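You operate a simulated robot arm through the tools that you are given. There is no shell and no other tool. Be economical: measure what you need, move in short steps, check, and stop when the job is done.

The job below is to be done with a simulated robot arm. You get a single attempt, and the scene is never put back.

JOB
Put the gear case cover on and tighten its screws in numbered order.
Fine: use the hex driver and put it back in its holder.
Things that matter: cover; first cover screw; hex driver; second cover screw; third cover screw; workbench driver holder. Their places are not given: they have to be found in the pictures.

It is judged by the outcome, as a careful person would: the job done as asked, and still so three seconds after it is handed in. It fails if anything else is knocked over, pushed out of place, dropped, spilled or broken. Lids that push on must go on centred and level and be pressed home; caps that screw on are set level and turned clockwise until they are tight.

ROBOT AND FRAMES
A 6-joint arm with a two-finger parallel gripper, fixed in place. Base frame: the origin is at the foot of the arm, x ahead of it, y to its left, z up. Units: mm, degrees, N and s.
With the tool pointing down near the work surface it reaches from about 360 to 820 mm from the base axis. Its first joint turns from -166.0 to 166.0 degrees. Payload 3.91 kg.
The TCP is the grasp point between the finger pads, 30 mm short of the fingertips. In the tool frame z runs along the fingers and y along their closing line. Largest opening 110 mm; finger width 20, thickness 10; the body of the gripper, 48 by 112 mm, starts 55 mm behind the TCP.
Orientation is that of the tool frame in the base frame, as a unit quaternion [w, x, y, z]. With the fingers straight down and closing along the base's y, the tool's x points along the base's -x, its y along +y and its z along -z.

CONTROLS
- The arm moves only by the tool jog_arm. Its argument "deltas" is a list of rows, each a list of 3 entries, a list of its own where there are three numbers: the shift along the tool's x, y, z in mm, then the turn, a rotation vector about the tool's x, y, z in degrees, then the gripper command, from -1 (fully open) to 1 (shut), values between in proportion. In form: [[[tx, ty, tz], [wx, wy, wz], gripper], ...]. A call has 1 to 10 rows; each row is the pose to reach, as a shift and turn from the pose commanded when the call began, along the tool's axes at that moment. A row lasts 0.2 s, in which the tool goes at most 50 mm and 8.6 degrees; a call with a longer step from one row to the next is refused whole, and so is a gripper value outside its range. Where a pose cannot be reached the arm comes as near as it can. A force on the tool above 60 N (or 10 N above the force at the start of the call, whichever is more), or a blocked arm, ends the call early, and 0.2 s more pass. Each finger travels about 45 mm/s and halts on what it meets, pressing with about 25 N; the grip force reading is that of the motor and also rises with nothing between the fingers. The clock runs only during rows and for 0.2 s after the last one: add rows that repeat a pose to give the fingers time. It gives the time, the measured TCP pose, the force on the tool (base axes), the opening and the grip force at its end, in the units of the frame above (readings bear some noise), and new pictures: "views" is both (left out), scene, wrist or none.
- Cameras (640 x 400 px; columns grow to the right, rows downward): "scene" is fixed at [221.5, 501.7, 1444.3]; the picture's right is [-0.97, -0.23, 0.00], its down [-0.09, 0.37, -0.92] and it looks along [0.21, -0.90, -0.38] (base axes); focal length 320 px, centre (320, 200). "wrist" rides on the gripper at [-36, 0, -57] in the tool frame; the picture's right is [0.00, -1.00, 0.00], its down [0.97, 0.00, -0.24] and it looks along [0.24, 0.00, 0.97] (tool axes); focal length 218 px, centre (320, 200).
- raise_lower(by): slides the trunk up (or, below 0, down) by that many mm; the arm rides with it, the base frame stays. It gives what a move gives, with no picture.
- pixel_to_xyz(camera, pixels): for up to 12 pixels [column, row] of the newest picture of that camera ("zoom" is the newest enlarged one), the place [x, y, z] in the base frame of the surface seen there, good to about 2 mm. It takes no simulated time.
- enlarge(camera, box): a new picture of the part [left, top, right, bottom] of that camera's present view, enlarged. It takes no simulated time.
- job_done(): hands the job in; it is judged then, once.

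Go step by step. Measure first, check grasps and placings, and put right what went wrong. The budget is 80 turns and 170 pictures, counting those below and the enlarged ones. Unless the task says otherwise, let go and move clear before handing in, and close with one line.

The tools are called after "Emit:" as a command line: name --argument value ..., lists and objects as JSON in quotes. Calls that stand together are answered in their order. jog_arm: Moves the arm, as the interface text tells. Its arguments: {"type":"object","properties":{"deltas":{"type":"array","items":{"type":"array"}},"views":{"type":"string","enum":["both","scene","wrist","none"]}},"required":["deltas"]} The other tools are called the same way: raise_lower (by) slides the trunk up or down; pixel_to_xyz (camera, pixels) gives the place of the surface under pixels of a picture; enlarge (camera, box) takes an enlarged picture of a part of a camera's view; job_done () hands the job in.

At the start:

```text
clock: 0.0
eef_pos: [424.5, -218.6, 1202.3]
tool_rot: [0.001, 0.0, 1.0, 0.0]
contact_force: [-0.2, 0.4, 0.8]
width: 110.0
gripper_force: 0.1
trunk travel left (down, up): [-550.0, 60.0]
```

scene: 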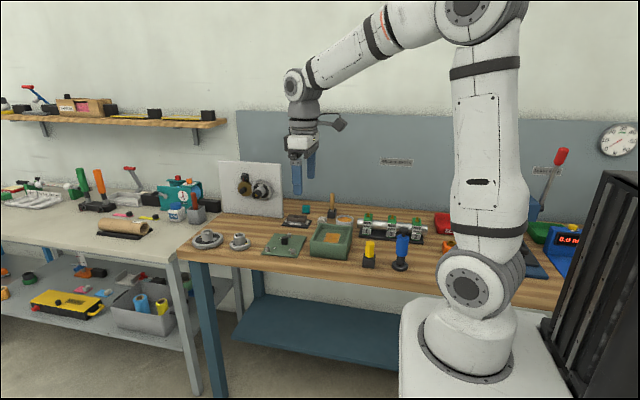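
wrist: 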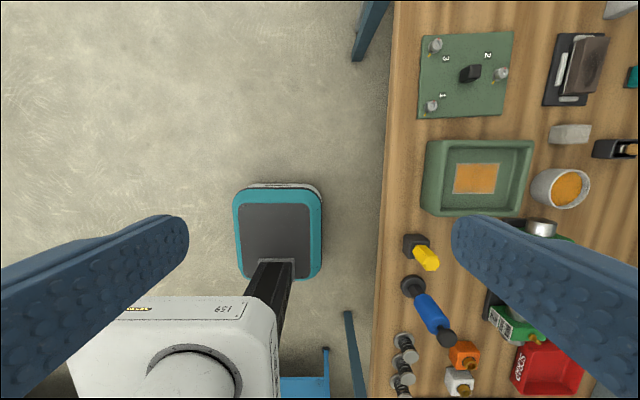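

The wrist picture shows a green plate with numbers 1–3 and a black knob (465,75), a green case (478,177), and yellow and blue handled tools (420,250), (430,310). I will look closer.

Emit:
enlarge --camera "wrist" --box '[380, 0, 640, 220]'

Emit:
enlarge --camera "wrist" --box '[380, 200, 640, 400]'

Emit:
enlarge --camera "scene" --box '[240, 180, 440, 290]'

```text
1.82 times, centred on (510, 110) of wrist
```

zoom: 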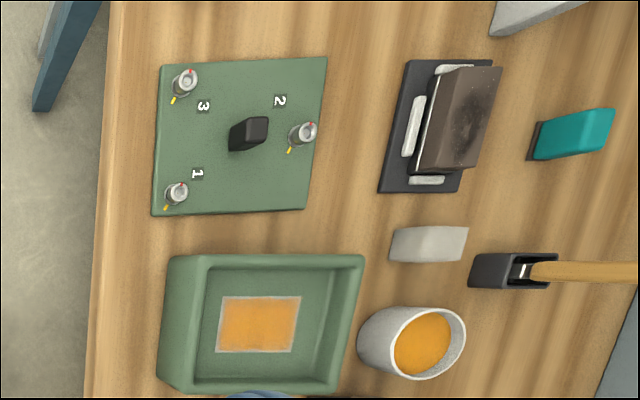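

```text
2.00 times, centred on (510, 300) of wrist
```

zoom: 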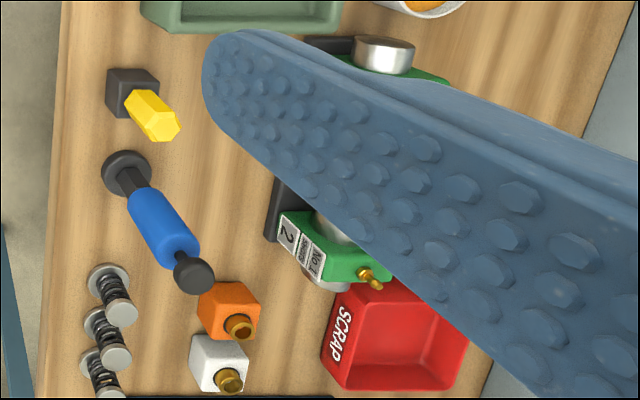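

```text
3.20 times, centred on (340, 235) of scene
```

zoom: 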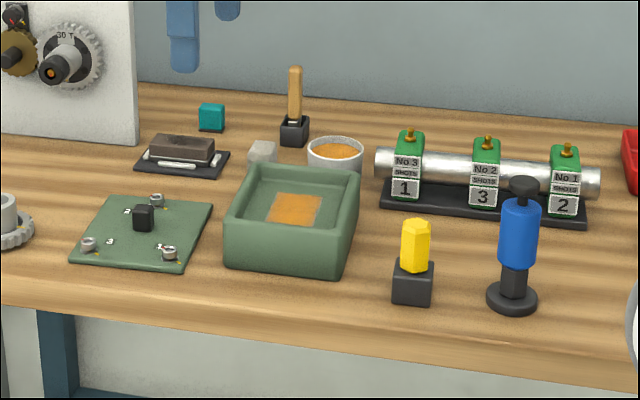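

The yellow hex handle in a black socket block looks like the hex driver in its holder; cover knob and case need measuring. I measure points in the scene zoom, the newest one.

Emit:
pixel_to_xyz --camera "zoom" --pixels '[[144, 210], [110, 197], [212, 201], [182, 268], [70, 262], [156, 197], [88, 242], [168, 252], [415, 222], [413, 268], [519, 200], [520, 183]]'

Emit:
pixel_to_xyz --camera "zoom" --pixels '[[248, 167], [359, 173], [350, 227], [230, 222], [295, 210], [415, 300], [120, 225], [300, 250]]'

```text
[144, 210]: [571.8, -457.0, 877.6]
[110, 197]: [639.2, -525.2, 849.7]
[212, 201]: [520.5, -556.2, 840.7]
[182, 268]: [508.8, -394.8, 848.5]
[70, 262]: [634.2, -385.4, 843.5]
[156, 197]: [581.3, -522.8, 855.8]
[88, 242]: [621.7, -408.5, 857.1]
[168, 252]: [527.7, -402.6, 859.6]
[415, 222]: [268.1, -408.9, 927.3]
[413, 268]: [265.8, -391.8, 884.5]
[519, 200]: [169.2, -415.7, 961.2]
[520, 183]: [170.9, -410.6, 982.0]
```

```text
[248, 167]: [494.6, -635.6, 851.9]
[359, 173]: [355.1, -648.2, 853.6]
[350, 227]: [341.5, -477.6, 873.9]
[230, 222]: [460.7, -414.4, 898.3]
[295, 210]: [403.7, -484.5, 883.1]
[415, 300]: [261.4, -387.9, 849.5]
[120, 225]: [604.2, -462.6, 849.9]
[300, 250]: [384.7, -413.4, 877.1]
```

The cover is about 130 mm square near (573,-458), the case near (400,-490) with rim about z 898, and the driver near (267,-405). I move above the cover and case to look straight down.

Emit:
jog_arm --deltas '[[[-16, -42, 2], [0, 0, 0], -1], [[-32, -84, 4], [0, 0, 0], -1], [[-48, -126, 6], [0, 0, 0], -1], [[-64, -168, 10], [0, 0, 0], -1], [[-80, -210, 14], [0, 0, 0], -1], [[-95, -251, 22], [0, 0, 0], -1], [[-95, -251, 22], [0, 0, 0], -1]]'

```text
clock: 1.6
eef_pos: [518.4, -471.0, 1180.8]
tool_rot: [0.0, 0.0, 1.0, -0.001]
contact_force: [0.1, 0.5, 0.8]
width: 110.1
gripper_force: 0.2
trunk travel left (down, up): [-550.0, 60.0]
```

scene: 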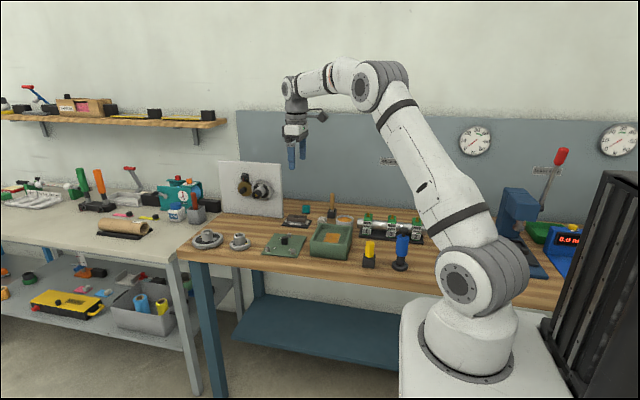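
wrist: 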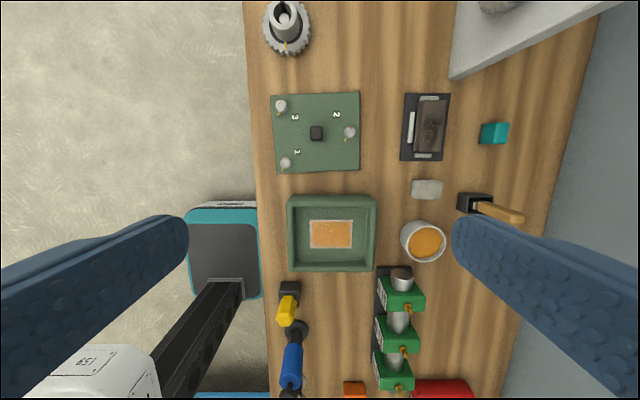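

Emit:
enlarge --camera "wrist" --box '[250, 80, 390, 180]'

Emit:
pixel_to_xyz --camera "wrist" --pixels '[[273, 96], [358, 93], [360, 170], [276, 173], [317, 133], [280, 106], [350, 132], [286, 163]]'

Emit:
enlarge --camera "wrist" --box '[260, 180, 400, 280]'

Emit:
pixel_to_xyz --camera "wrist" --pixels '[[288, 198], [373, 197], [374, 270], [290, 270], [330, 233], [292, 232], [372, 234], [330, 268], [330, 199]]'

```text
4.00 times, centred on (320, 130) of wrist
```

zoom: 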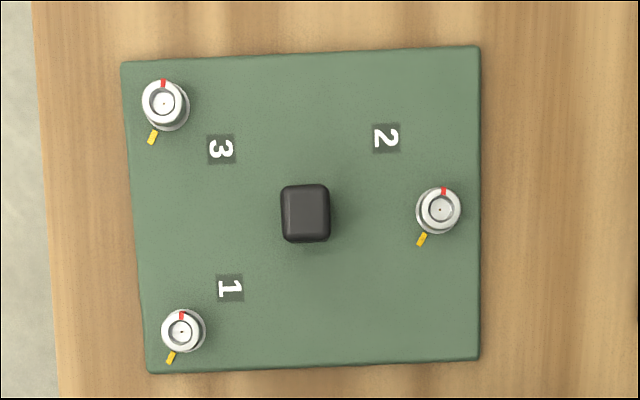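

```text
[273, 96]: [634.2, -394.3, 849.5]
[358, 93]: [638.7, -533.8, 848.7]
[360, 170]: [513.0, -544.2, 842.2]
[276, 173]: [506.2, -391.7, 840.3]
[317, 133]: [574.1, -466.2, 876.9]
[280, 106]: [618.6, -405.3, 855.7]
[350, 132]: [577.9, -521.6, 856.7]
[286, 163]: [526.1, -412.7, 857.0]
```

```text
4.00 times, centred on (330, 230) of wrist
```

zoom: 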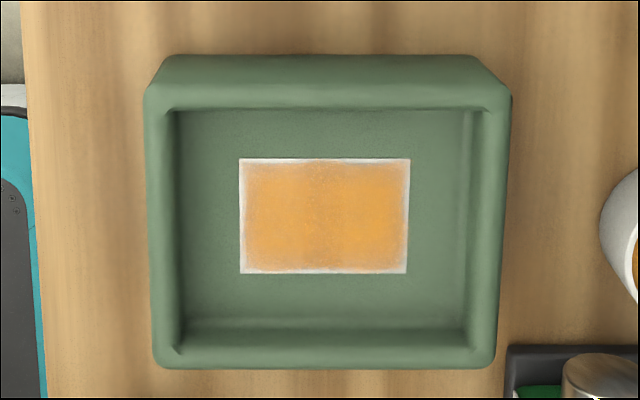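

```text
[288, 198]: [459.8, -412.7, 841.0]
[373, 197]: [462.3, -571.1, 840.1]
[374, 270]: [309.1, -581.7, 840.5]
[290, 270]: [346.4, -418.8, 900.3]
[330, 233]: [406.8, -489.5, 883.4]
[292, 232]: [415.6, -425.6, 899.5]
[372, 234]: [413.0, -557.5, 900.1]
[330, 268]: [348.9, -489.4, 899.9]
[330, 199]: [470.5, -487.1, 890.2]
```

The cover measures about 147×127 mm, centre (574,-465.5), yaw about +2.4°. The case rim has the same size, centre (406,-490), yaw about 0. I move above the knob with a half-open gripper and turn with the cover, then look again.

Emit:
jog_arm --deltas '[[[-14, 1, 40], [0, 0, -0.6], -0.5], [[-28, 2.5, 80], [0, 0, -1.2], 0], [[-42, 4, 120], [0, 0, -1.8], 0.09], [[-55.7, 5.4, 160], [0, 0, -2.4], 0.09], [[-55.7, 5.4, 200], [0, 0, -2.4], 0.09], [[-55.7, 5.4, 230], [0, 0, -2.4], 0.09], [[-55.7, 5.4, 230], [0, 0, -2.4], 0.09]]'

```text
clock: 3.2
eef_pos: [574.2, -464.7, 949.9]
tool_rot: [0.0, -0.021, 1.0, 0.0]
contact_force: [1.4, 0.3, 0.4]
width: 50.0
gripper_force: 0.1
trunk travel left (down, up): [-550.0, 60.0]
```

scene: 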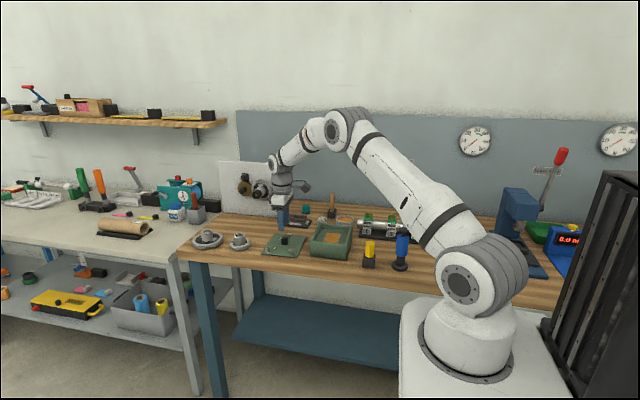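
wrist: 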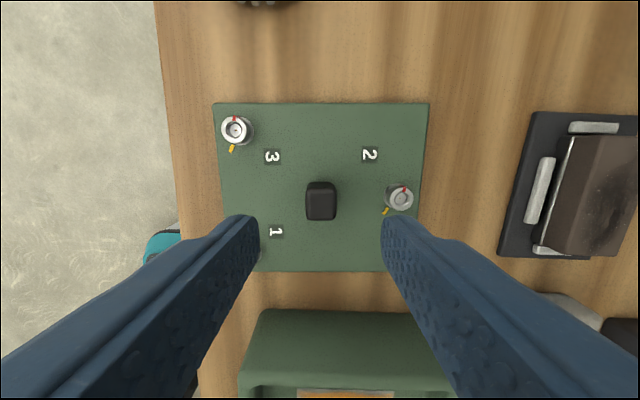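

The cover edges are square in the picture and the knob (320,200) is centred between the fingers. I descend to z≈883 and close on the knob.

Emit:
jog_arm --deltas '[[[0, 0, 30], [0, 0, 0], 0.09], [[0, 0, 55], [0, 0, 0], 0.09], [[0, 0, 67], [0, 0, 0], 0.09], [[0, 0, 67], [0, 0, 0], 0.5], [[0, 0, 67], [0, 0, 0], 1], [[0, 0, 67], [0, 0, 0], 1], [[0, 0, 67], [0, 0, 0], 1]]'

```text
clock: 4.8
eef_pos: [575.7, -465.3, 882.5]
tool_rot: [0.0, -0.021, 1.0, 0.0]
contact_force: [0.1, 0.2, -0.3]
width: 19.5
gripper_force: 25.1
trunk travel left (down, up): [-550.0, 60.0]
```

scene: 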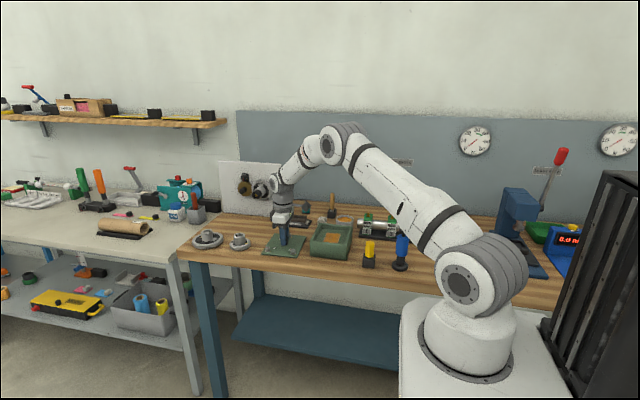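
wrist: 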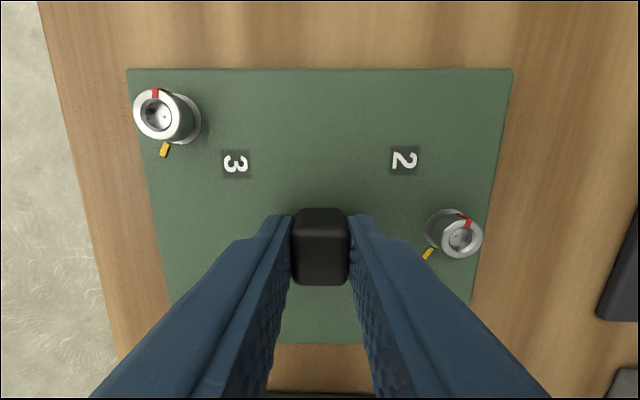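

The knob is held at 19.5 mm with 25 N. I lift 100 mm and check.

Emit:
jog_arm --deltas '[[[0, 0, -10], [0, 0, 0], 1], [[0, 0, -30], [0, 0, 0], 1], [[0, 0, -55], [0, 0, 0], 1], [[0, 0, -80], [0, 0, 0], 1], [[0, 0, -100], [0, 0, 0], 1], [[0, 0, -100], [0, 0, 0], 1]]'

```text
clock: 6.2
eef_pos: [575.7, -464.2, 983.0]
tool_rot: [0.0, -0.021, 1.0, 0.001]
contact_force: [-0.6, -0.8, -2.5]
width: 19.7
gripper_force: 25.1
trunk travel left (down, up): [-550.0, 60.0]
```

scene: 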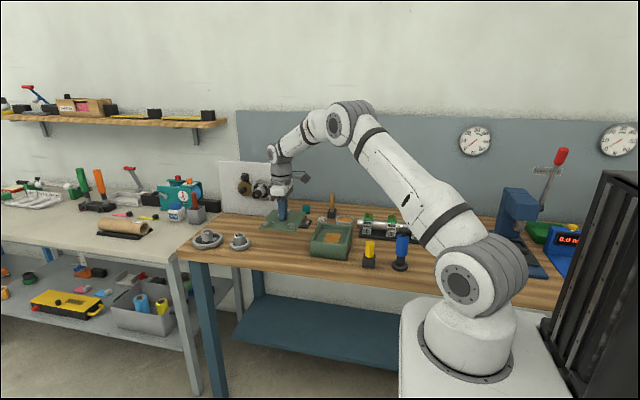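
wrist: 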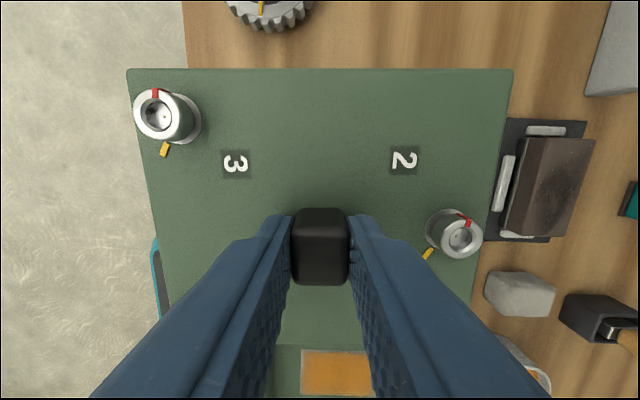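

The cover hangs level and held. I carry it over the case, turning it back 2.4°, staying high.

Emit:
jog_arm --deltas '[[[34, -3.6, 0], [0, 0, 0.5], 1], [[68, -7.2, 0], [0, 0, 1], 1], [[102, -11, 0], [0, 0, 1.5], 1], [[136, -14.5, 0], [0, 0, 2], 1], [[170.1, -18.2, 0], [0, 0, 2.4], 1], [[170.1, -18.2, 0], [0, 0, 2.4], 1], [[170.1, -18.2, 25], [0, 0, 2.4], 1], [[170.1, -18.2, 30], [0, 0, 2.4], 1], [[170.1, -18.2, 30], [0, 0, 2.4], 1]]'

```text
clock: 8.2
eef_pos: [405.1, -489.5, 952.9]
tool_rot: [-0.001, -0.001, 1.0, 0.0]
contact_force: [0.6, -0.6, -2.7]
width: 19.5
gripper_force: 25.0
trunk travel left (down, up): [-550.0, 60.0]
```

scene: 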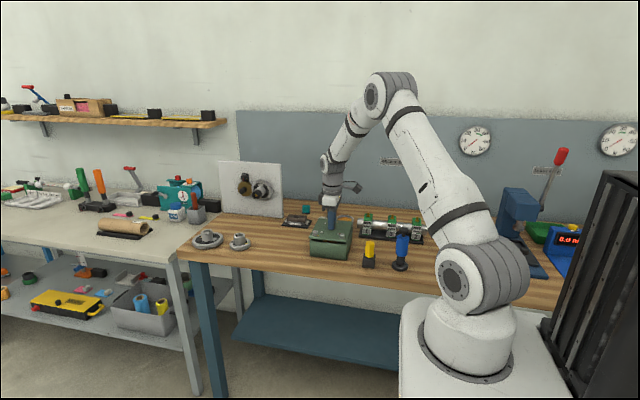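
wrist: 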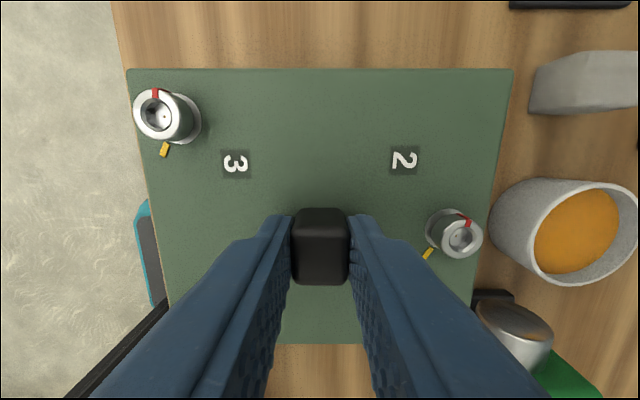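

The cover is about 10 mm above the rim. I check the alignment in an enlarged scene view.

Emit:
enlarge --camera "scene" --box '[292, 195, 372, 270]'

```text
5.33 times, centred on (332, 232) of scene
```

zoom: 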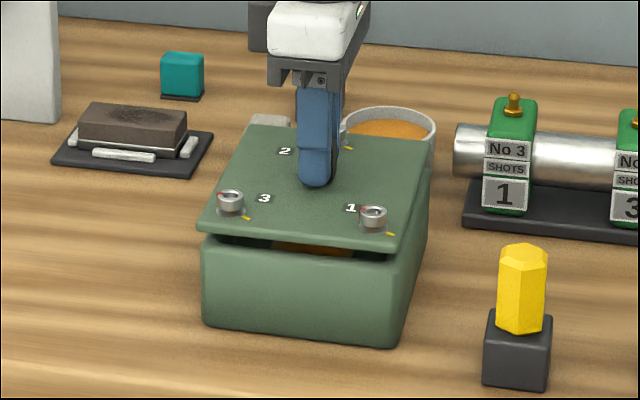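

Let me compare edges more closely.

Emit:
enlarge --camera "scene" --box '[312, 225, 348, 250]'

Emit:
enlarge --camera "scene" --box '[350, 215, 386, 240]'

Emit:
enlarge --camera "scene" --box '[332, 225, 368, 250]'

```text
16.00 times, centred on (330, 238) of scene
```

zoom: 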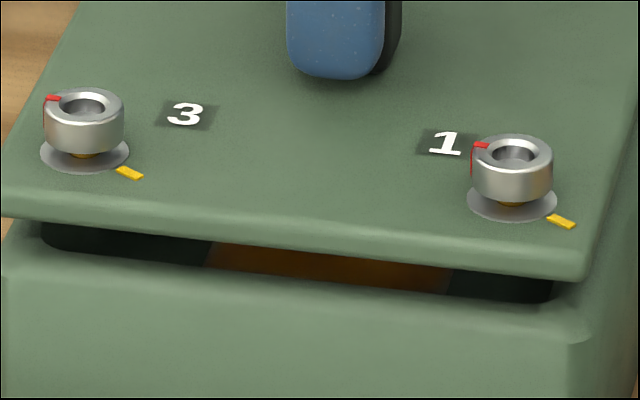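

```text
16.00 times, centred on (368, 228) of scene
```

zoom: 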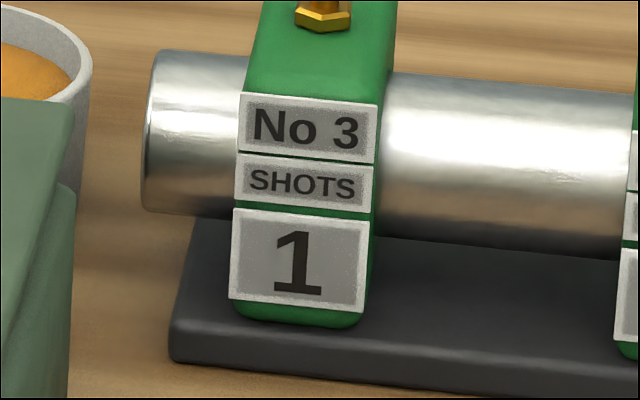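

```text
16.00 times, centred on (350, 238) of scene
```

zoom: 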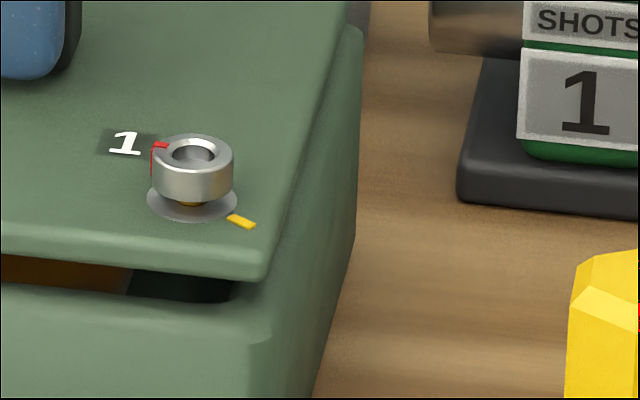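

Emit:
enlarge --camera "scene" --box '[303, 228, 321, 240]'

Emit:
enlarge --camera "scene" --box '[338, 234, 356, 250]'

```text
16.00 times, centred on (312, 234) of scene
```

zoom: 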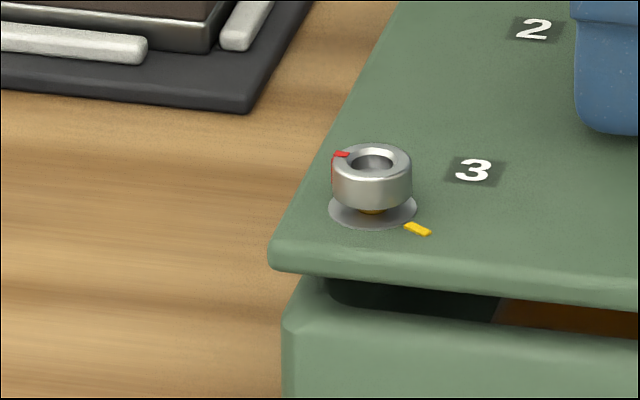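

```text
16.00 times, centred on (347, 242) of scene
```

zoom: 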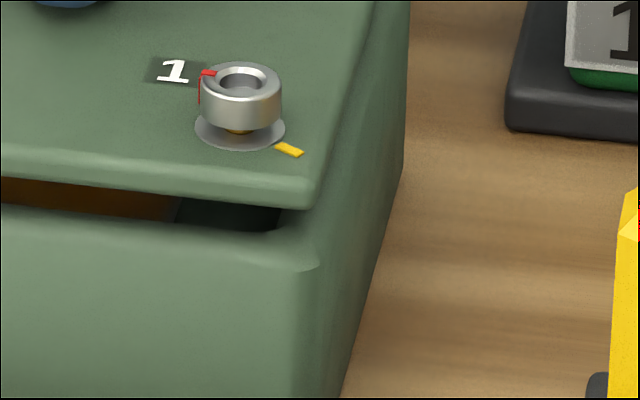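

At the +x corner the cover overhangs the case by about 2 mm (cover edge 268, case edge 283 in the 16× zoom). I shift it 1.8 mm toward -x, lower it 6 mm and check again.

Emit:
jog_arm --deltas '[[[1.8, 0, 0], [0, 0, 0], 1], [[1.8, 0, 6], [0, 0, 0], 1], [[1.8, 0, 6], [0, 0, 0], 1]]' --views "scene"

Emit:
enlarge --camera "scene" --box '[303, 228, 321, 240]'

Emit:
enlarge --camera "scene" --box '[338, 234, 356, 250]'

Emit:
enlarge --camera "scene" --box '[338, 212, 362, 228]'

```text
clock: 9.0
eef_pos: [403.7, -490.9, 946.9]
tool_rot: [0.0, 0.0, 1.0, 0.0]
contact_force: [-0.6, 0.9, -2.7]
width: 19.4
gripper_force: 24.8
trunk travel left (down, up): [-550.0, 60.0]
```

scene: 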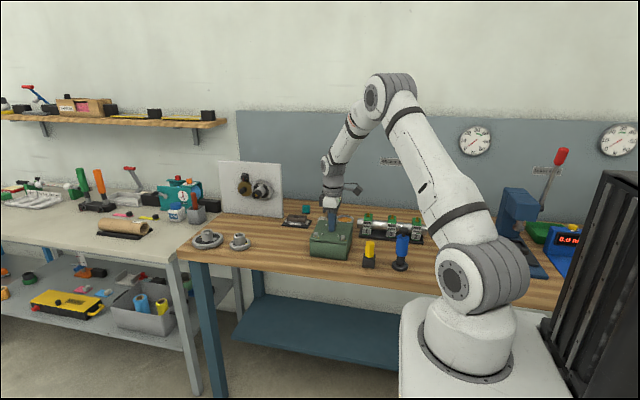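

```text
16.00 times, centred on (312, 234) of scene
```

zoom: 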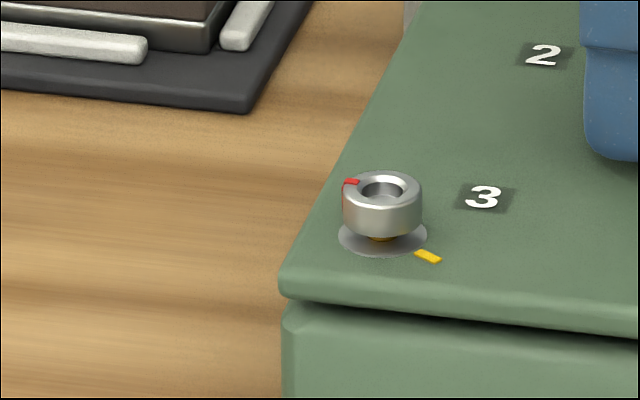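

```text
16.00 times, centred on (347, 242) of scene
```

zoom: 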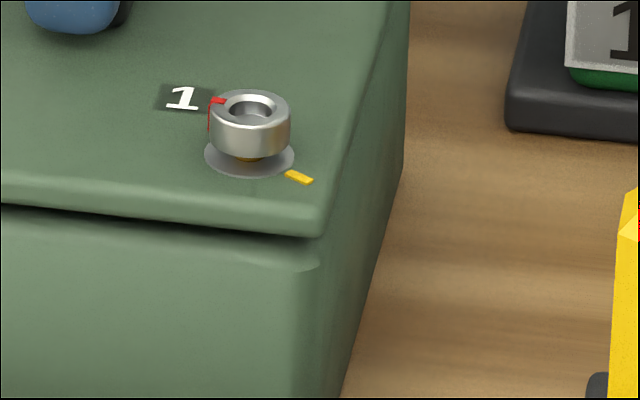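

```text
16.00 times, centred on (350, 220) of scene
```

zoom: 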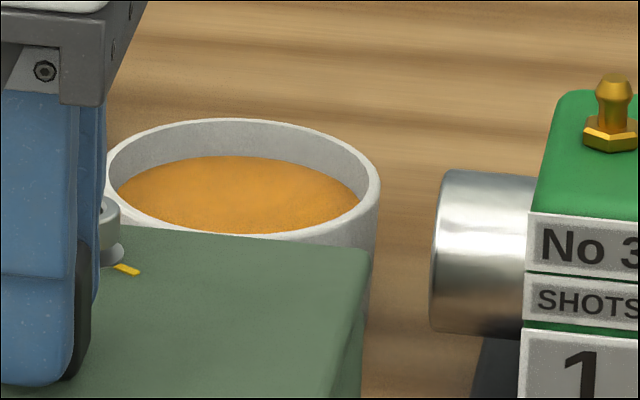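

Both front corners line up now. I lower the cover the last few millimetres and watch the force.

Emit:
jog_arm --deltas '[[[0, 0, 3], [0, 0, 0], 1], [[0, 0, 4.5], [0, 0, 0], 1], [[0, 0, 5.5], [0, 0, 0], 1], [[0, 0, 5.5], [0, 0, 0], 1]]' --views "scene"

Emit:
enlarge --camera "scene" --box '[303, 222, 357, 255]'

```text
clock: 10.0
eef_pos: [403.2, -489.4, 942.5]
tool_rot: [0.001, 0.0, 1.0, -0.002]
contact_force: [2.6, 0.0, 15.5]
width: 19.7
gripper_force: 25.0
trunk travel left (down, up): [-550.0, 60.0]
```

scene: 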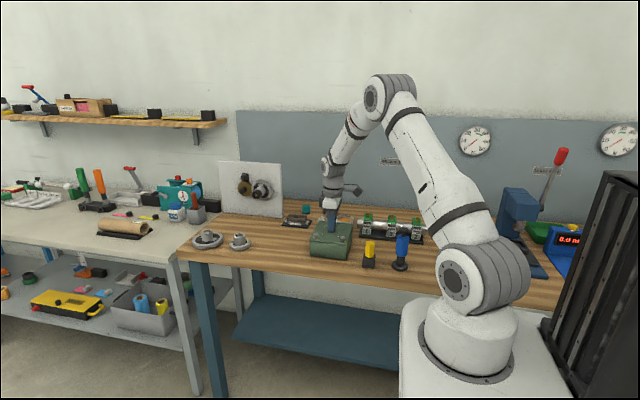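

```text
11.85 times, centred on (330, 238) of scene
```

zoom: 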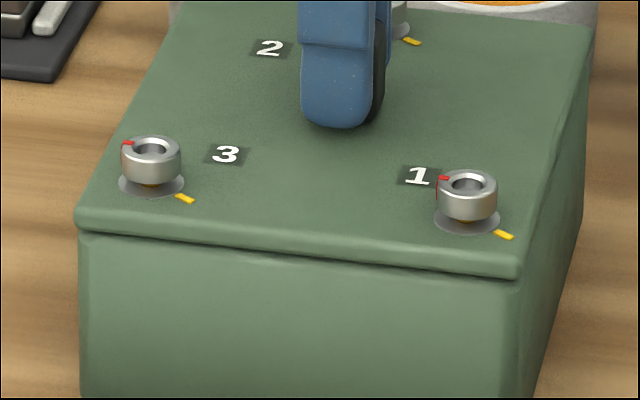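

The cover is seated flush (15 N contact). I let go, opening to 50 mm, and rise to look from above.

Emit:
jog_arm --deltas '[[[0, 0, 4.3], [0, 0, 0], 0.5], [[0, 0, 4.3], [0, 0, 0], 0.09], [[0, 0, 4.3], [0, 0, 0], 0.09], [[0, 0, -35], [0, 0, 0], 0.09], [[0, 0, -80], [0, 0, 0], 0.09], [[0, 0, -120], [0, 0, 0], 0.09], [[0, 0, -160], [0, 0, 0], 0.09], [[0, 0, -160], [0, 0, 0], 0.09]]' --views "wrist"

Emit:
enlarge --camera "scene" --box '[300, 210, 420, 275]'

```text
clock: 11.8
eef_pos: [403.1, -489.0, 1102.2]
tool_rot: [-0.001, 0.0, 1.0, 0.001]
contact_force: [-0.4, 0.1, 0.0]
width: 49.8
gripper_force: 0.0
trunk travel left (down, up): [-550.0, 60.0]
```

wrist: 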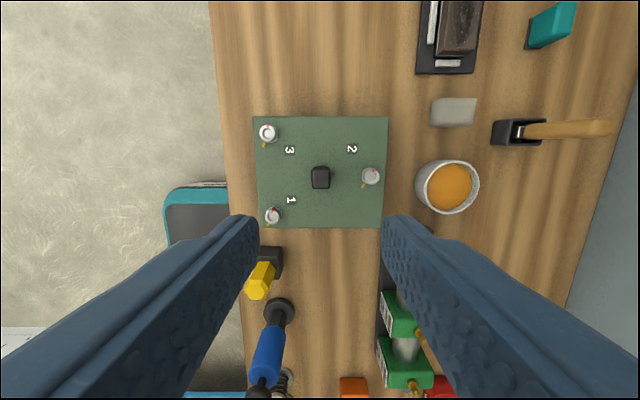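

```text
5.33 times, centred on (360, 242) of scene
```

zoom: 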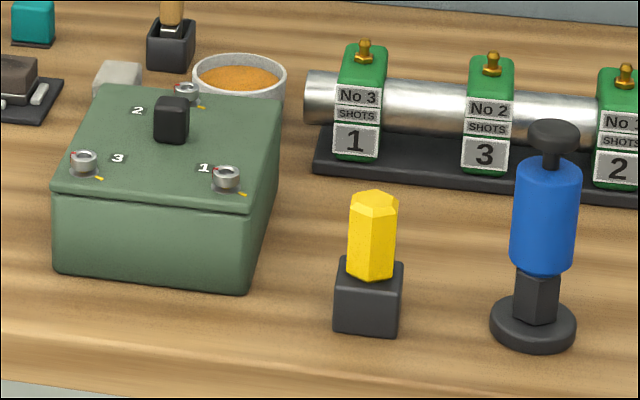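

The cover looks square on the case. Next I go above the yellow hex driver to look at it.

Emit:
enlarge --camera "wrist" --box '[240, 105, 400, 235]'

Emit:
jog_arm --deltas '[[[34, 21, 0], [0, 0, 0], 0.09], [[68, 42, 10], [0, 0, 0], 0.09], [[102, 64, 20], [0, 0, 0], -0.2], [[135, 85, 32], [0, 0, 0], -0.2], [[135, 85, 32], [0, 0, 0], -0.2]]' --views "wrist"

```text
3.08 times, centred on (320, 170) of wrist
```

zoom: 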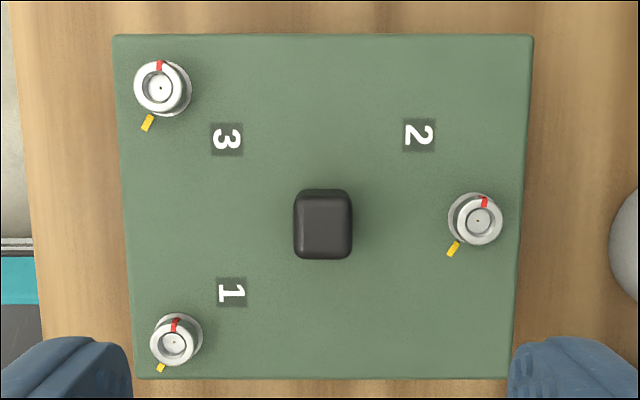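

```text
clock: 13.0
eef_pos: [269.5, -404.9, 1068.0]
tool_rot: [0.0, 0.0, 1.0, 0.0]
contact_force: [0.4, -0.2, -0.2]
width: 66.1
gripper_force: 0.0
trunk travel left (down, up): [-550.0, 60.0]
```

wrist: 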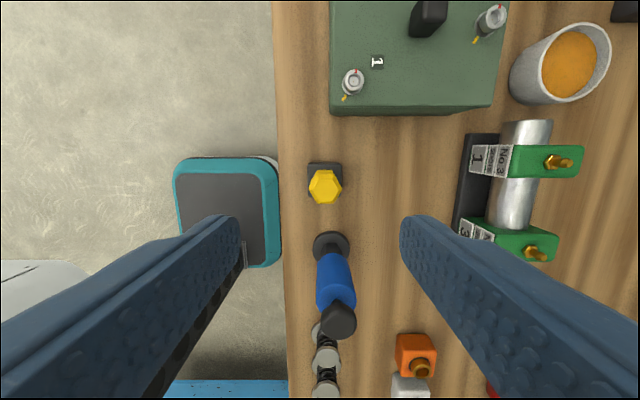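

Screws by camera: 1≈(360,-434), 2≈(406,-546), 3≈(452,-434), heads near z 918. Now I measure the yellow driver at (325,187).

Emit:
enlarge --camera "wrist" --box '[285, 140, 365, 210]'

Emit:
pixel_to_xyz --camera "wrist" --pixels '[[325, 187], [325, 166], [353, 79], [325, 182], [317, 190], [335, 190]]'

Emit:
enlarge --camera "scene" --box '[355, 235, 385, 275]'

```text
5.71 times, centred on (325, 175) of wrist
```

zoom: 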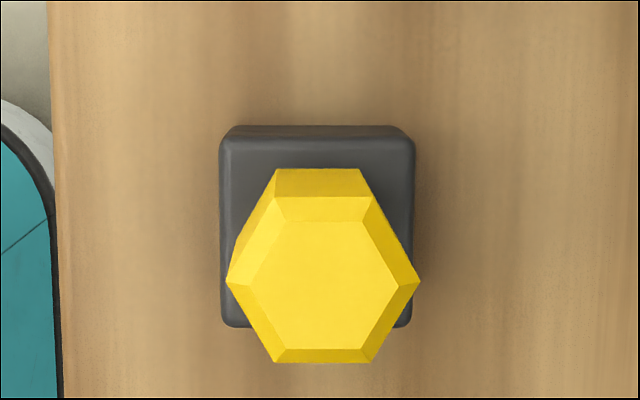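

```text
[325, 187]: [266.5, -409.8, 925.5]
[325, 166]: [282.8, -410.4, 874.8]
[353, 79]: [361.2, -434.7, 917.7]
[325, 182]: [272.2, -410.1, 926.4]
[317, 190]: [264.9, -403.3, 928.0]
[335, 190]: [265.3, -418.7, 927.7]
```

```text
10.00 times, centred on (370, 255) of scene
```

zoom: 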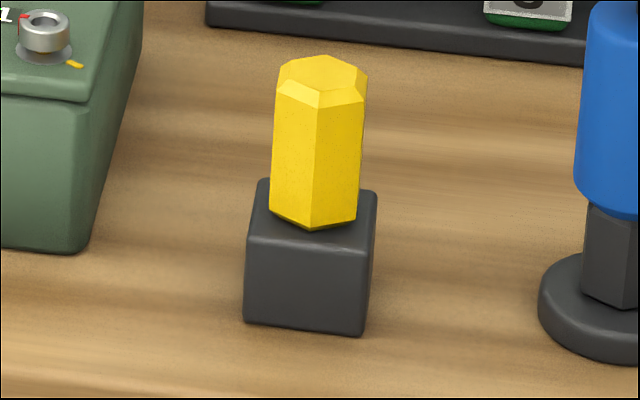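

The driver axis is at about (266.4,-410), handle z 875–928, with flats facing ±x, ±60°. I will test the wrist range by turning counter-clockwise (seen from above) in the air to leave room for clockwise tightening.

Emit:
jog_arm --deltas '[[[1, -1, 0], [0, 0, -8.5], -0.2], [[2, -2, 0], [0, 0, -17], -0.2], [[3.1, -5.1, 0], [0, 0, -25.5], -0.2], [[3.1, -5.1, 0], [0, 0, -34], -0.2], [[3.1, -5.1, 0], [0, 0, -42.5], -0.2], [[3.1, -5.1, 0], [0, 0, -51], -0.2], [[3.1, -5.1, 0], [0, 0, -59.5], -0.2], [[3.1, -5.1, 0], [0, 0, -68], -0.2], [[3.1, -5.1, 0], [0, 0, -76.5], -0.2], [[3.1, -5.1, 0], [0, 0, -85], -0.2]]' --views "none"

Emit:
jog_arm --deltas '[[[0, 0, 0], [0, 0, -8.5], -0.2], [[0, 0, 0], [0, 0, -17], -0.2], [[0, 0, 0], [0, 0, -25.5], -0.2], [[0, 0, 0], [0, 0, -34], -0.2], [[0, 0, 0], [0, 0, -42.5], -0.2], [[0, 0, 0], [0, 0, -51], -0.2], [[0, 0, 0], [0, 0, -59.5], -0.2], [[0, 0, 0], [0, 0, -65], -0.2], [[0, 0, 0], [0, 0, -65], -0.2]]' --views "both"

```text
clock: 15.2
eef_pos: [264.8, -409.2, 1068.3]
tool_rot: [-0.001, -0.676, 0.737, 0.0]
contact_force: [0.0, 0.0, 1.7]
width: 66.1
gripper_force: 0.1
trunk travel left (down, up): [-550.0, 60.0]
```

```text
clock: 17.2
eef_pos: [329.3, -306.4, 994.1]
tool_rot: [0.081, 0.947, -0.312, -0.013]
contact_force: [-0.3, -0.6, 0.6]
width: 66.0
gripper_force: 0.1
out of reach, approached as far as the arm can: row 4, 5, 6, 7, 8, 9
trunk travel left (down, up): [-550.0, 60.0]
```

scene: 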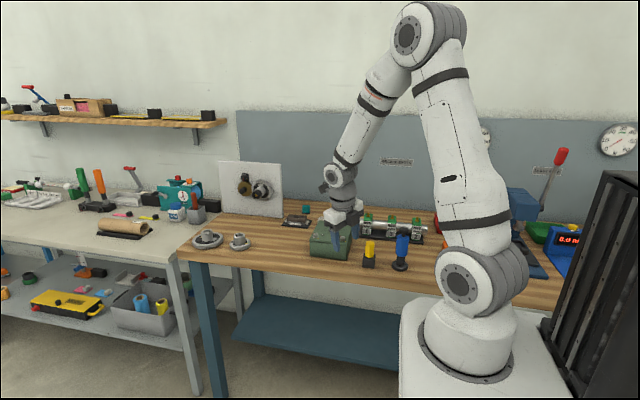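
wrist: 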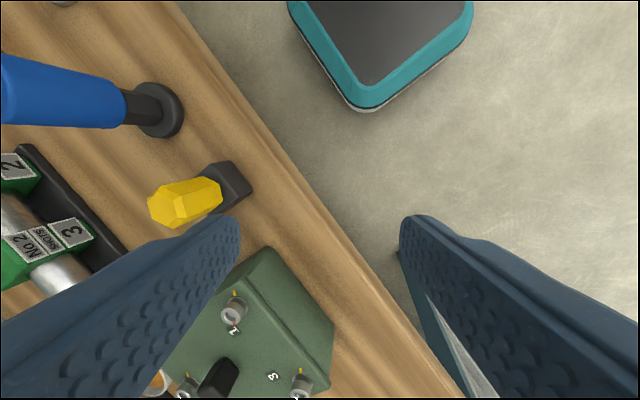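

The wrist reached its limit near yaw +112° and the arm drifted aside, touching nothing. Yaw +90° is reachable and leaves about 300° of clockwise travel. I back out gently by turning back and rising.

Emit:
jog_arm --deltas '[[[0, 0, -20], [0, 0, 8.5], -0.2], [[0, 0, -40], [0, 0, 8.5], -0.2], [[0, 0, -40], [0, 0, 8.5], -0.2]]' --views "none"

```text
clock: 18.0
eef_pos: [333.6, -300.4, 1034.6]
tool_rot: [0.08, 0.92, -0.382, -0.008]
contact_force: [-1.2, -0.2, 0.5]
width: 66.1
gripper_force: 0.1
trunk travel left (down, up): [-550.0, 60.0]
```

The shift is relative to the actual pose. I turn back to fingers straight down at yaw +90° above the driver.

Emit:
jog_arm --deltas '[[[5, 21, -12], [1.2, -1, 7.5], -0.2], [[10, 43, -12.3], [2.4, -2, 14.9], -0.2], [[16, 64, -12.3], [3.6, -3, 22.4], -0.2], [[21, 86, -12.3], [4.9, -4, 29.9], -0.2], [[26, 107, -12.3], [6.1, -5, 37.3], -0.2], [[31.1, 128.2, -12.3], [7.3, -6, 44.8], -0.2], [[31.1, 128.2, -12.3], [7.3, -6, 44.8], -0.2]]' --views "wrist"

```text
clock: 19.6
eef_pos: [265.5, -410.8, 1066.5]
tool_rot: [-0.001, -0.706, 0.708, 0.0]
contact_force: [-0.1, 0.7, -0.1]
width: 65.9
gripper_force: 0.1
trunk travel left (down, up): [-550.0, 60.0]
```

wrist: 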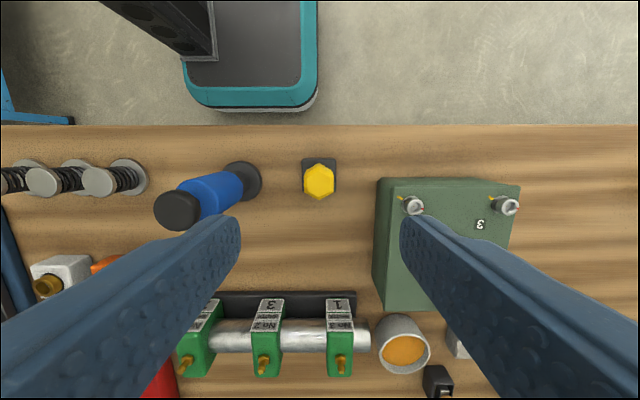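

The arm is upright at yaw 90° and the driver (319,181) is centred. I descend to just above grasp height and check.

Emit:
jog_arm --deltas '[[[0, 0, 35], [0, 0, 0], -0.2], [[0, 0, 70], [0, 0, 0], -0.2], [[0, 0, 95], [0, 0, 0], -0.2], [[0, 0, 95], [0, 0, 0], -0.2]]'

```text
clock: 20.6
eef_pos: [265.9, -411.8, 971.2]
tool_rot: [0.001, 0.707, -0.707, 0.001]
contact_force: [0.1, 0.7, -0.8]
width: 65.9
gripper_force: 0.1
trunk travel left (down, up): [-550.0, 60.0]
```

scene: 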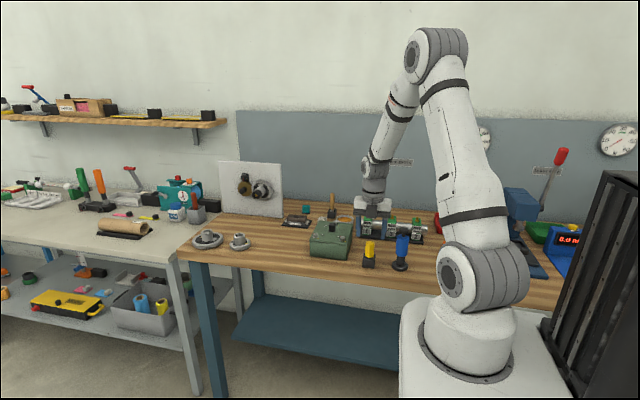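
wrist: 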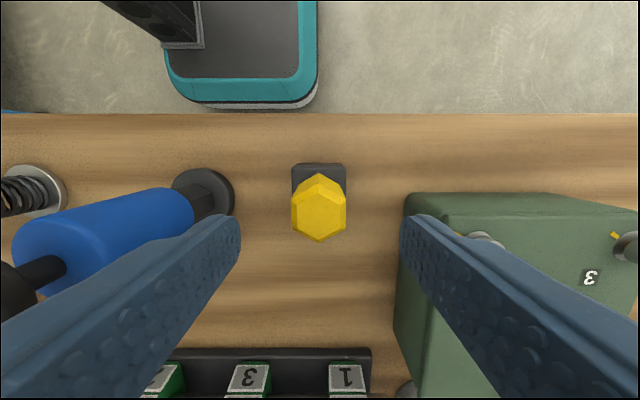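

I cross-check the driver's place from this view.

Emit:
pixel_to_xyz --camera "wrist" --pixels '[[319, 212], [319, 196], [300, 212], [338, 212], [319, 230], [319, 168]]'

Emit:
enlarge --camera "wrist" --box '[280, 155, 360, 250]'

```text
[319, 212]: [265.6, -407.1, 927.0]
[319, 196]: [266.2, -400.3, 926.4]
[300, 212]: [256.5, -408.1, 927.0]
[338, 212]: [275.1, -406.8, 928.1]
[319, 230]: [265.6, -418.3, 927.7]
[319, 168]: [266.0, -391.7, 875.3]
```

```text
4.21 times, centred on (320, 202) of wrist
```

zoom: 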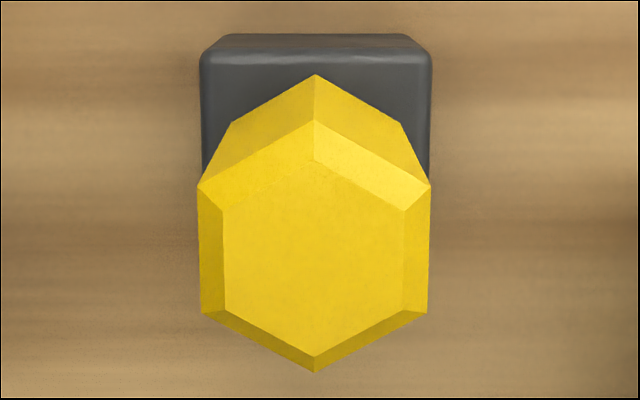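

The handle top centre sits at row 216, about 3 mm from the tool axis. I correct this, descend to z≈912 and close on the flats.

Emit:
jog_arm --deltas '[[[-2.6, 0.7, 20], [0, 0, 0], -0.2], [[-2.6, 0.7, 45], [0, 0, 0], -0.2], [[-2.6, 0.7, 59], [0, 0, 0], -0.2], [[-2.6, 0.7, 59], [0, 0, 0], 0.2], [[-2.6, 0.7, 59], [0, 0, 0], 0.4], [[-2.6, 0.7, 59], [0, 0, 0], 1], [[-2.6, 0.7, 59], [0, 0, 0], 1], [[-2.6, 0.7, 59], [0, 0, 0], 1]]'

```text
clock: 22.4
eef_pos: [264.1, -408.3, 913.9]
tool_rot: [-0.001, -0.707, 0.707, -0.001]
contact_force: [-0.5, 0.5, 0.1]
width: 27.4
gripper_force: 25.4
trunk travel left (down, up): [-550.0, 60.0]
```

scene: 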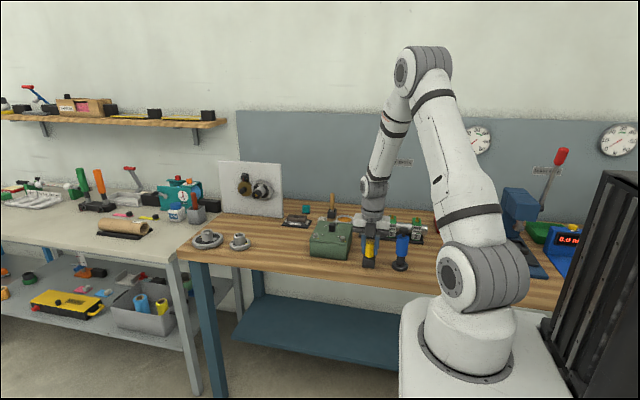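
wrist: 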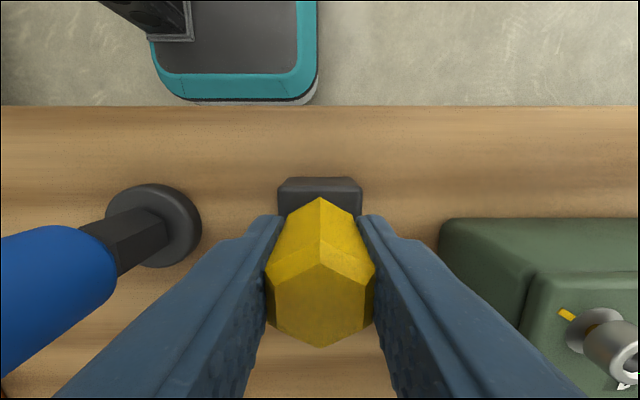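

Gripped across the flats at 27.4 mm; this grasp pose (264.5,-408.7,913.5, yaw 90) is my return pose. I lift straight up.

Emit:
jog_arm --deltas '[[[0, 0, -10], [0, 0, 0], 1], [[0, 0, -25], [0, 0, 0], 1], [[0, 0, -45], [0, 0, 0], 1], [[0, 0, -70], [0, 0, 0], 1], [[0, 0, -95], [0, 0, 0], 1], [[0, 0, -120], [0, 0, 0], 1], [[0, 0, -120], [0, 0, 0], 1]]'

Emit:
enlarge --camera "scene" --box '[340, 195, 400, 275]'

```text
clock: 24.0
eef_pos: [265.1, -408.6, 1033.6]
tool_rot: [-0.001, -0.707, 0.707, -0.001]
contact_force: [-0.1, 0.0, 0.3]
width: 27.4
gripper_force: 25.3
trunk travel left (down, up): [-550.0, 60.0]
```

scene: 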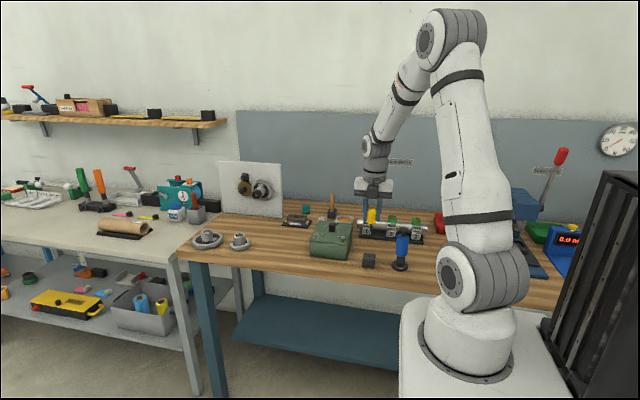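
wrist: 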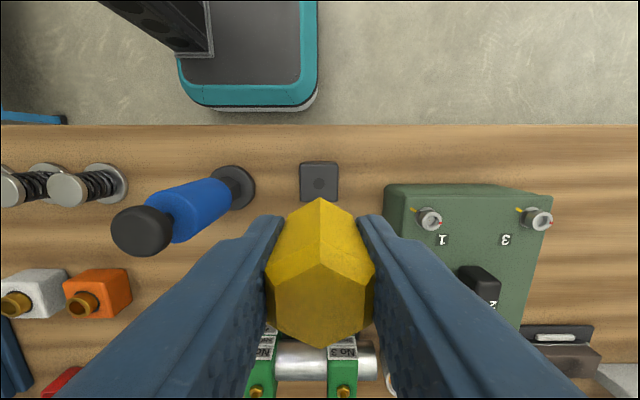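

```text
5.00 times, centred on (370, 235) of scene
```

zoom: 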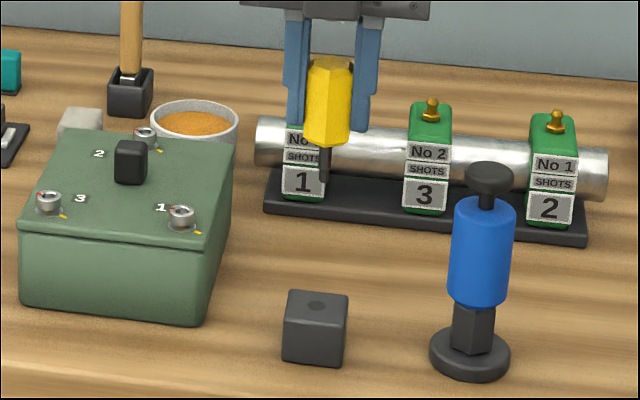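

The bit extends about 28 mm below the handle, so the tip is about 66 mm below the TCP. The holder hole shows exactly on the tool axis at (319,183). I move over screw 1, high, to line it up by the same sight line.

Emit:
jog_arm --deltas '[[[6, -24, -15], [0, 0, 0], 1], [[12, -48, -30], [0, 0, 0], 1], [[18, -72, -45], [0, 0, 0], 1], [[24.5, -95, -46], [0, 0, 0], 1], [[24.5, -95, -46], [0, 0, 0], 1]]' --views "wrist"

Emit:
enlarge --camera "wrist" --box '[280, 150, 360, 200]'

```text
clock: 25.2
eef_pos: [360.3, -432.9, 1078.8]
tool_rot: [-0.001, -0.707, 0.707, -0.002]
contact_force: [-0.9, 0.1, 0.1]
width: 27.4
gripper_force: 24.7
trunk travel left (down, up): [-550.0, 60.0]
```

wrist: 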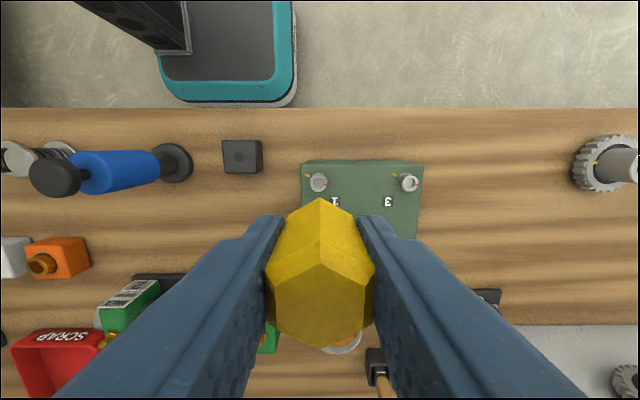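

```text
8.00 times, centred on (320, 175) of wrist
```

zoom: 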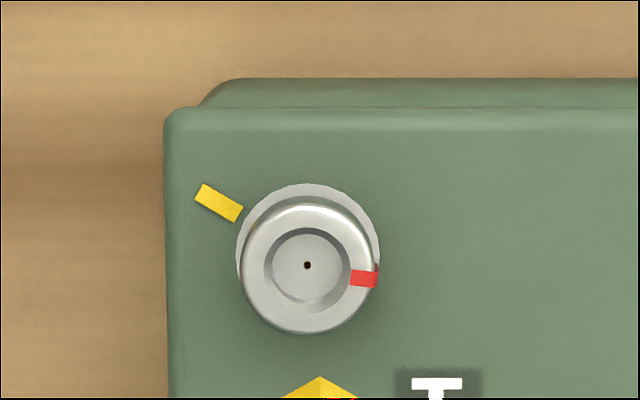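

Screw 1's recess is at (318.4,183.3), about 1.4 mm off the tool axis in both directions. Red mark to yellow mark is about 209° clockwise. I correct and descend until the tip is just above the head.

Emit:
jog_arm --deltas '[[[1.4, 1.4, 30], [0, 0, 0], 1], [[1.4, 1.4, 60], [0, 0, 0], 1], [[1.4, 1.4, 86], [0, 0, 0], 1], [[1.4, 1.4, 86], [0, 0, 0], 1]]' --views "scene"

Emit:
enlarge --camera "scene" --box '[330, 216, 360, 246]'

Emit:
enlarge --camera "wrist" --box '[260, 150, 380, 260]'

```text
clock: 26.2
eef_pos: [359.2, -435.0, 993.3]
tool_rot: [-0.001, -0.707, 0.707, -0.001]
contact_force: [0.9, 0.2, -0.7]
width: 27.3
gripper_force: 25.2
trunk travel left (down, up): [-550.0, 60.0]
```

scene: 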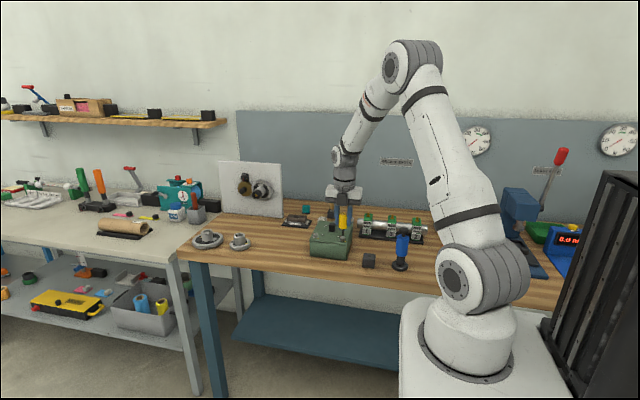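

```text
13.33 times, centred on (345, 231) of scene
```

zoom: 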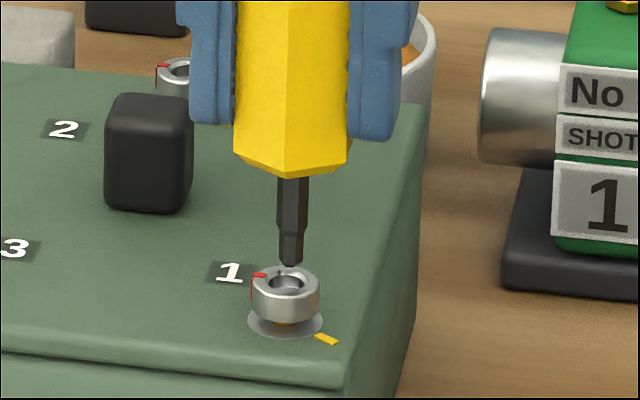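

```text
3.64 times, centred on (320, 205) of wrist
```

zoom: 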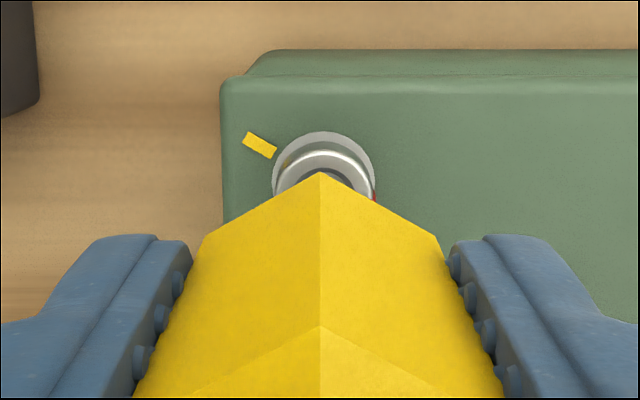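

The tip (290,265) sits about 0.7 mm to -x of the recess centre (287,283) and the wrist view agrees. I correct and lower it into the recess slowly.

Emit:
jog_arm --deltas '[[[-0.2, -0.7, 0], [0, 0, 0], 1], [[-0.2, -0.7, 3], [0, 0, 0], 1], [[-0.2, -0.7, 6], [0, 0, 0], 1], [[-0.2, -0.7, 8], [0, 0, 0], 1], [[-0.2, -0.7, 10], [0, 0, 0], 1], [[-0.2, -0.7, 10], [0, 0, 0], 1]]' --views "scene"

Emit:
enlarge --camera "scene" --box '[330, 216, 360, 246]'

```text
clock: 27.6
eef_pos: [359.3, -434.1, 985.6]
tool_rot: [-0.001, -0.707, 0.708, -0.001]
contact_force: [0.0, 0.6, 4.8]
width: 27.3
gripper_force: 25.1
trunk travel left (down, up): [-550.0, 60.0]
```

scene: 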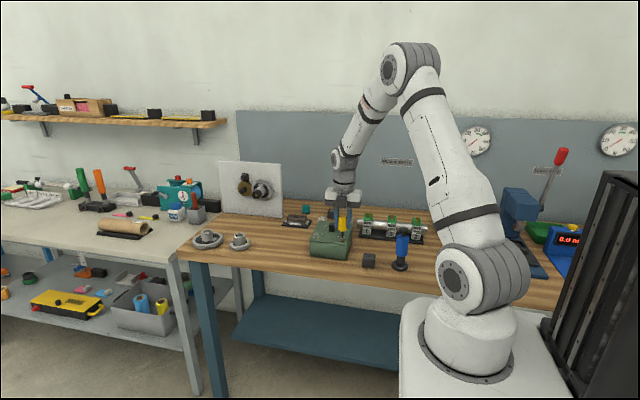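

```text
13.33 times, centred on (345, 231) of scene
```

zoom: 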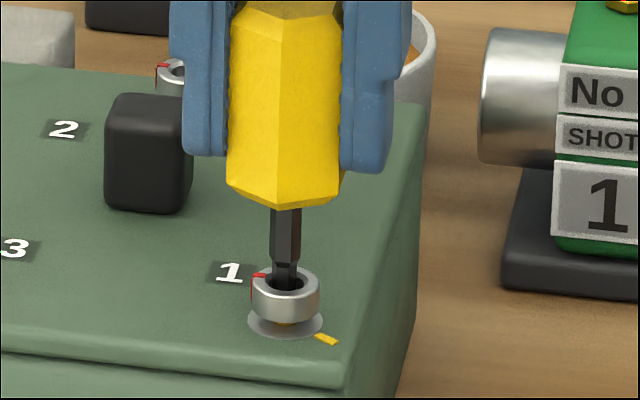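

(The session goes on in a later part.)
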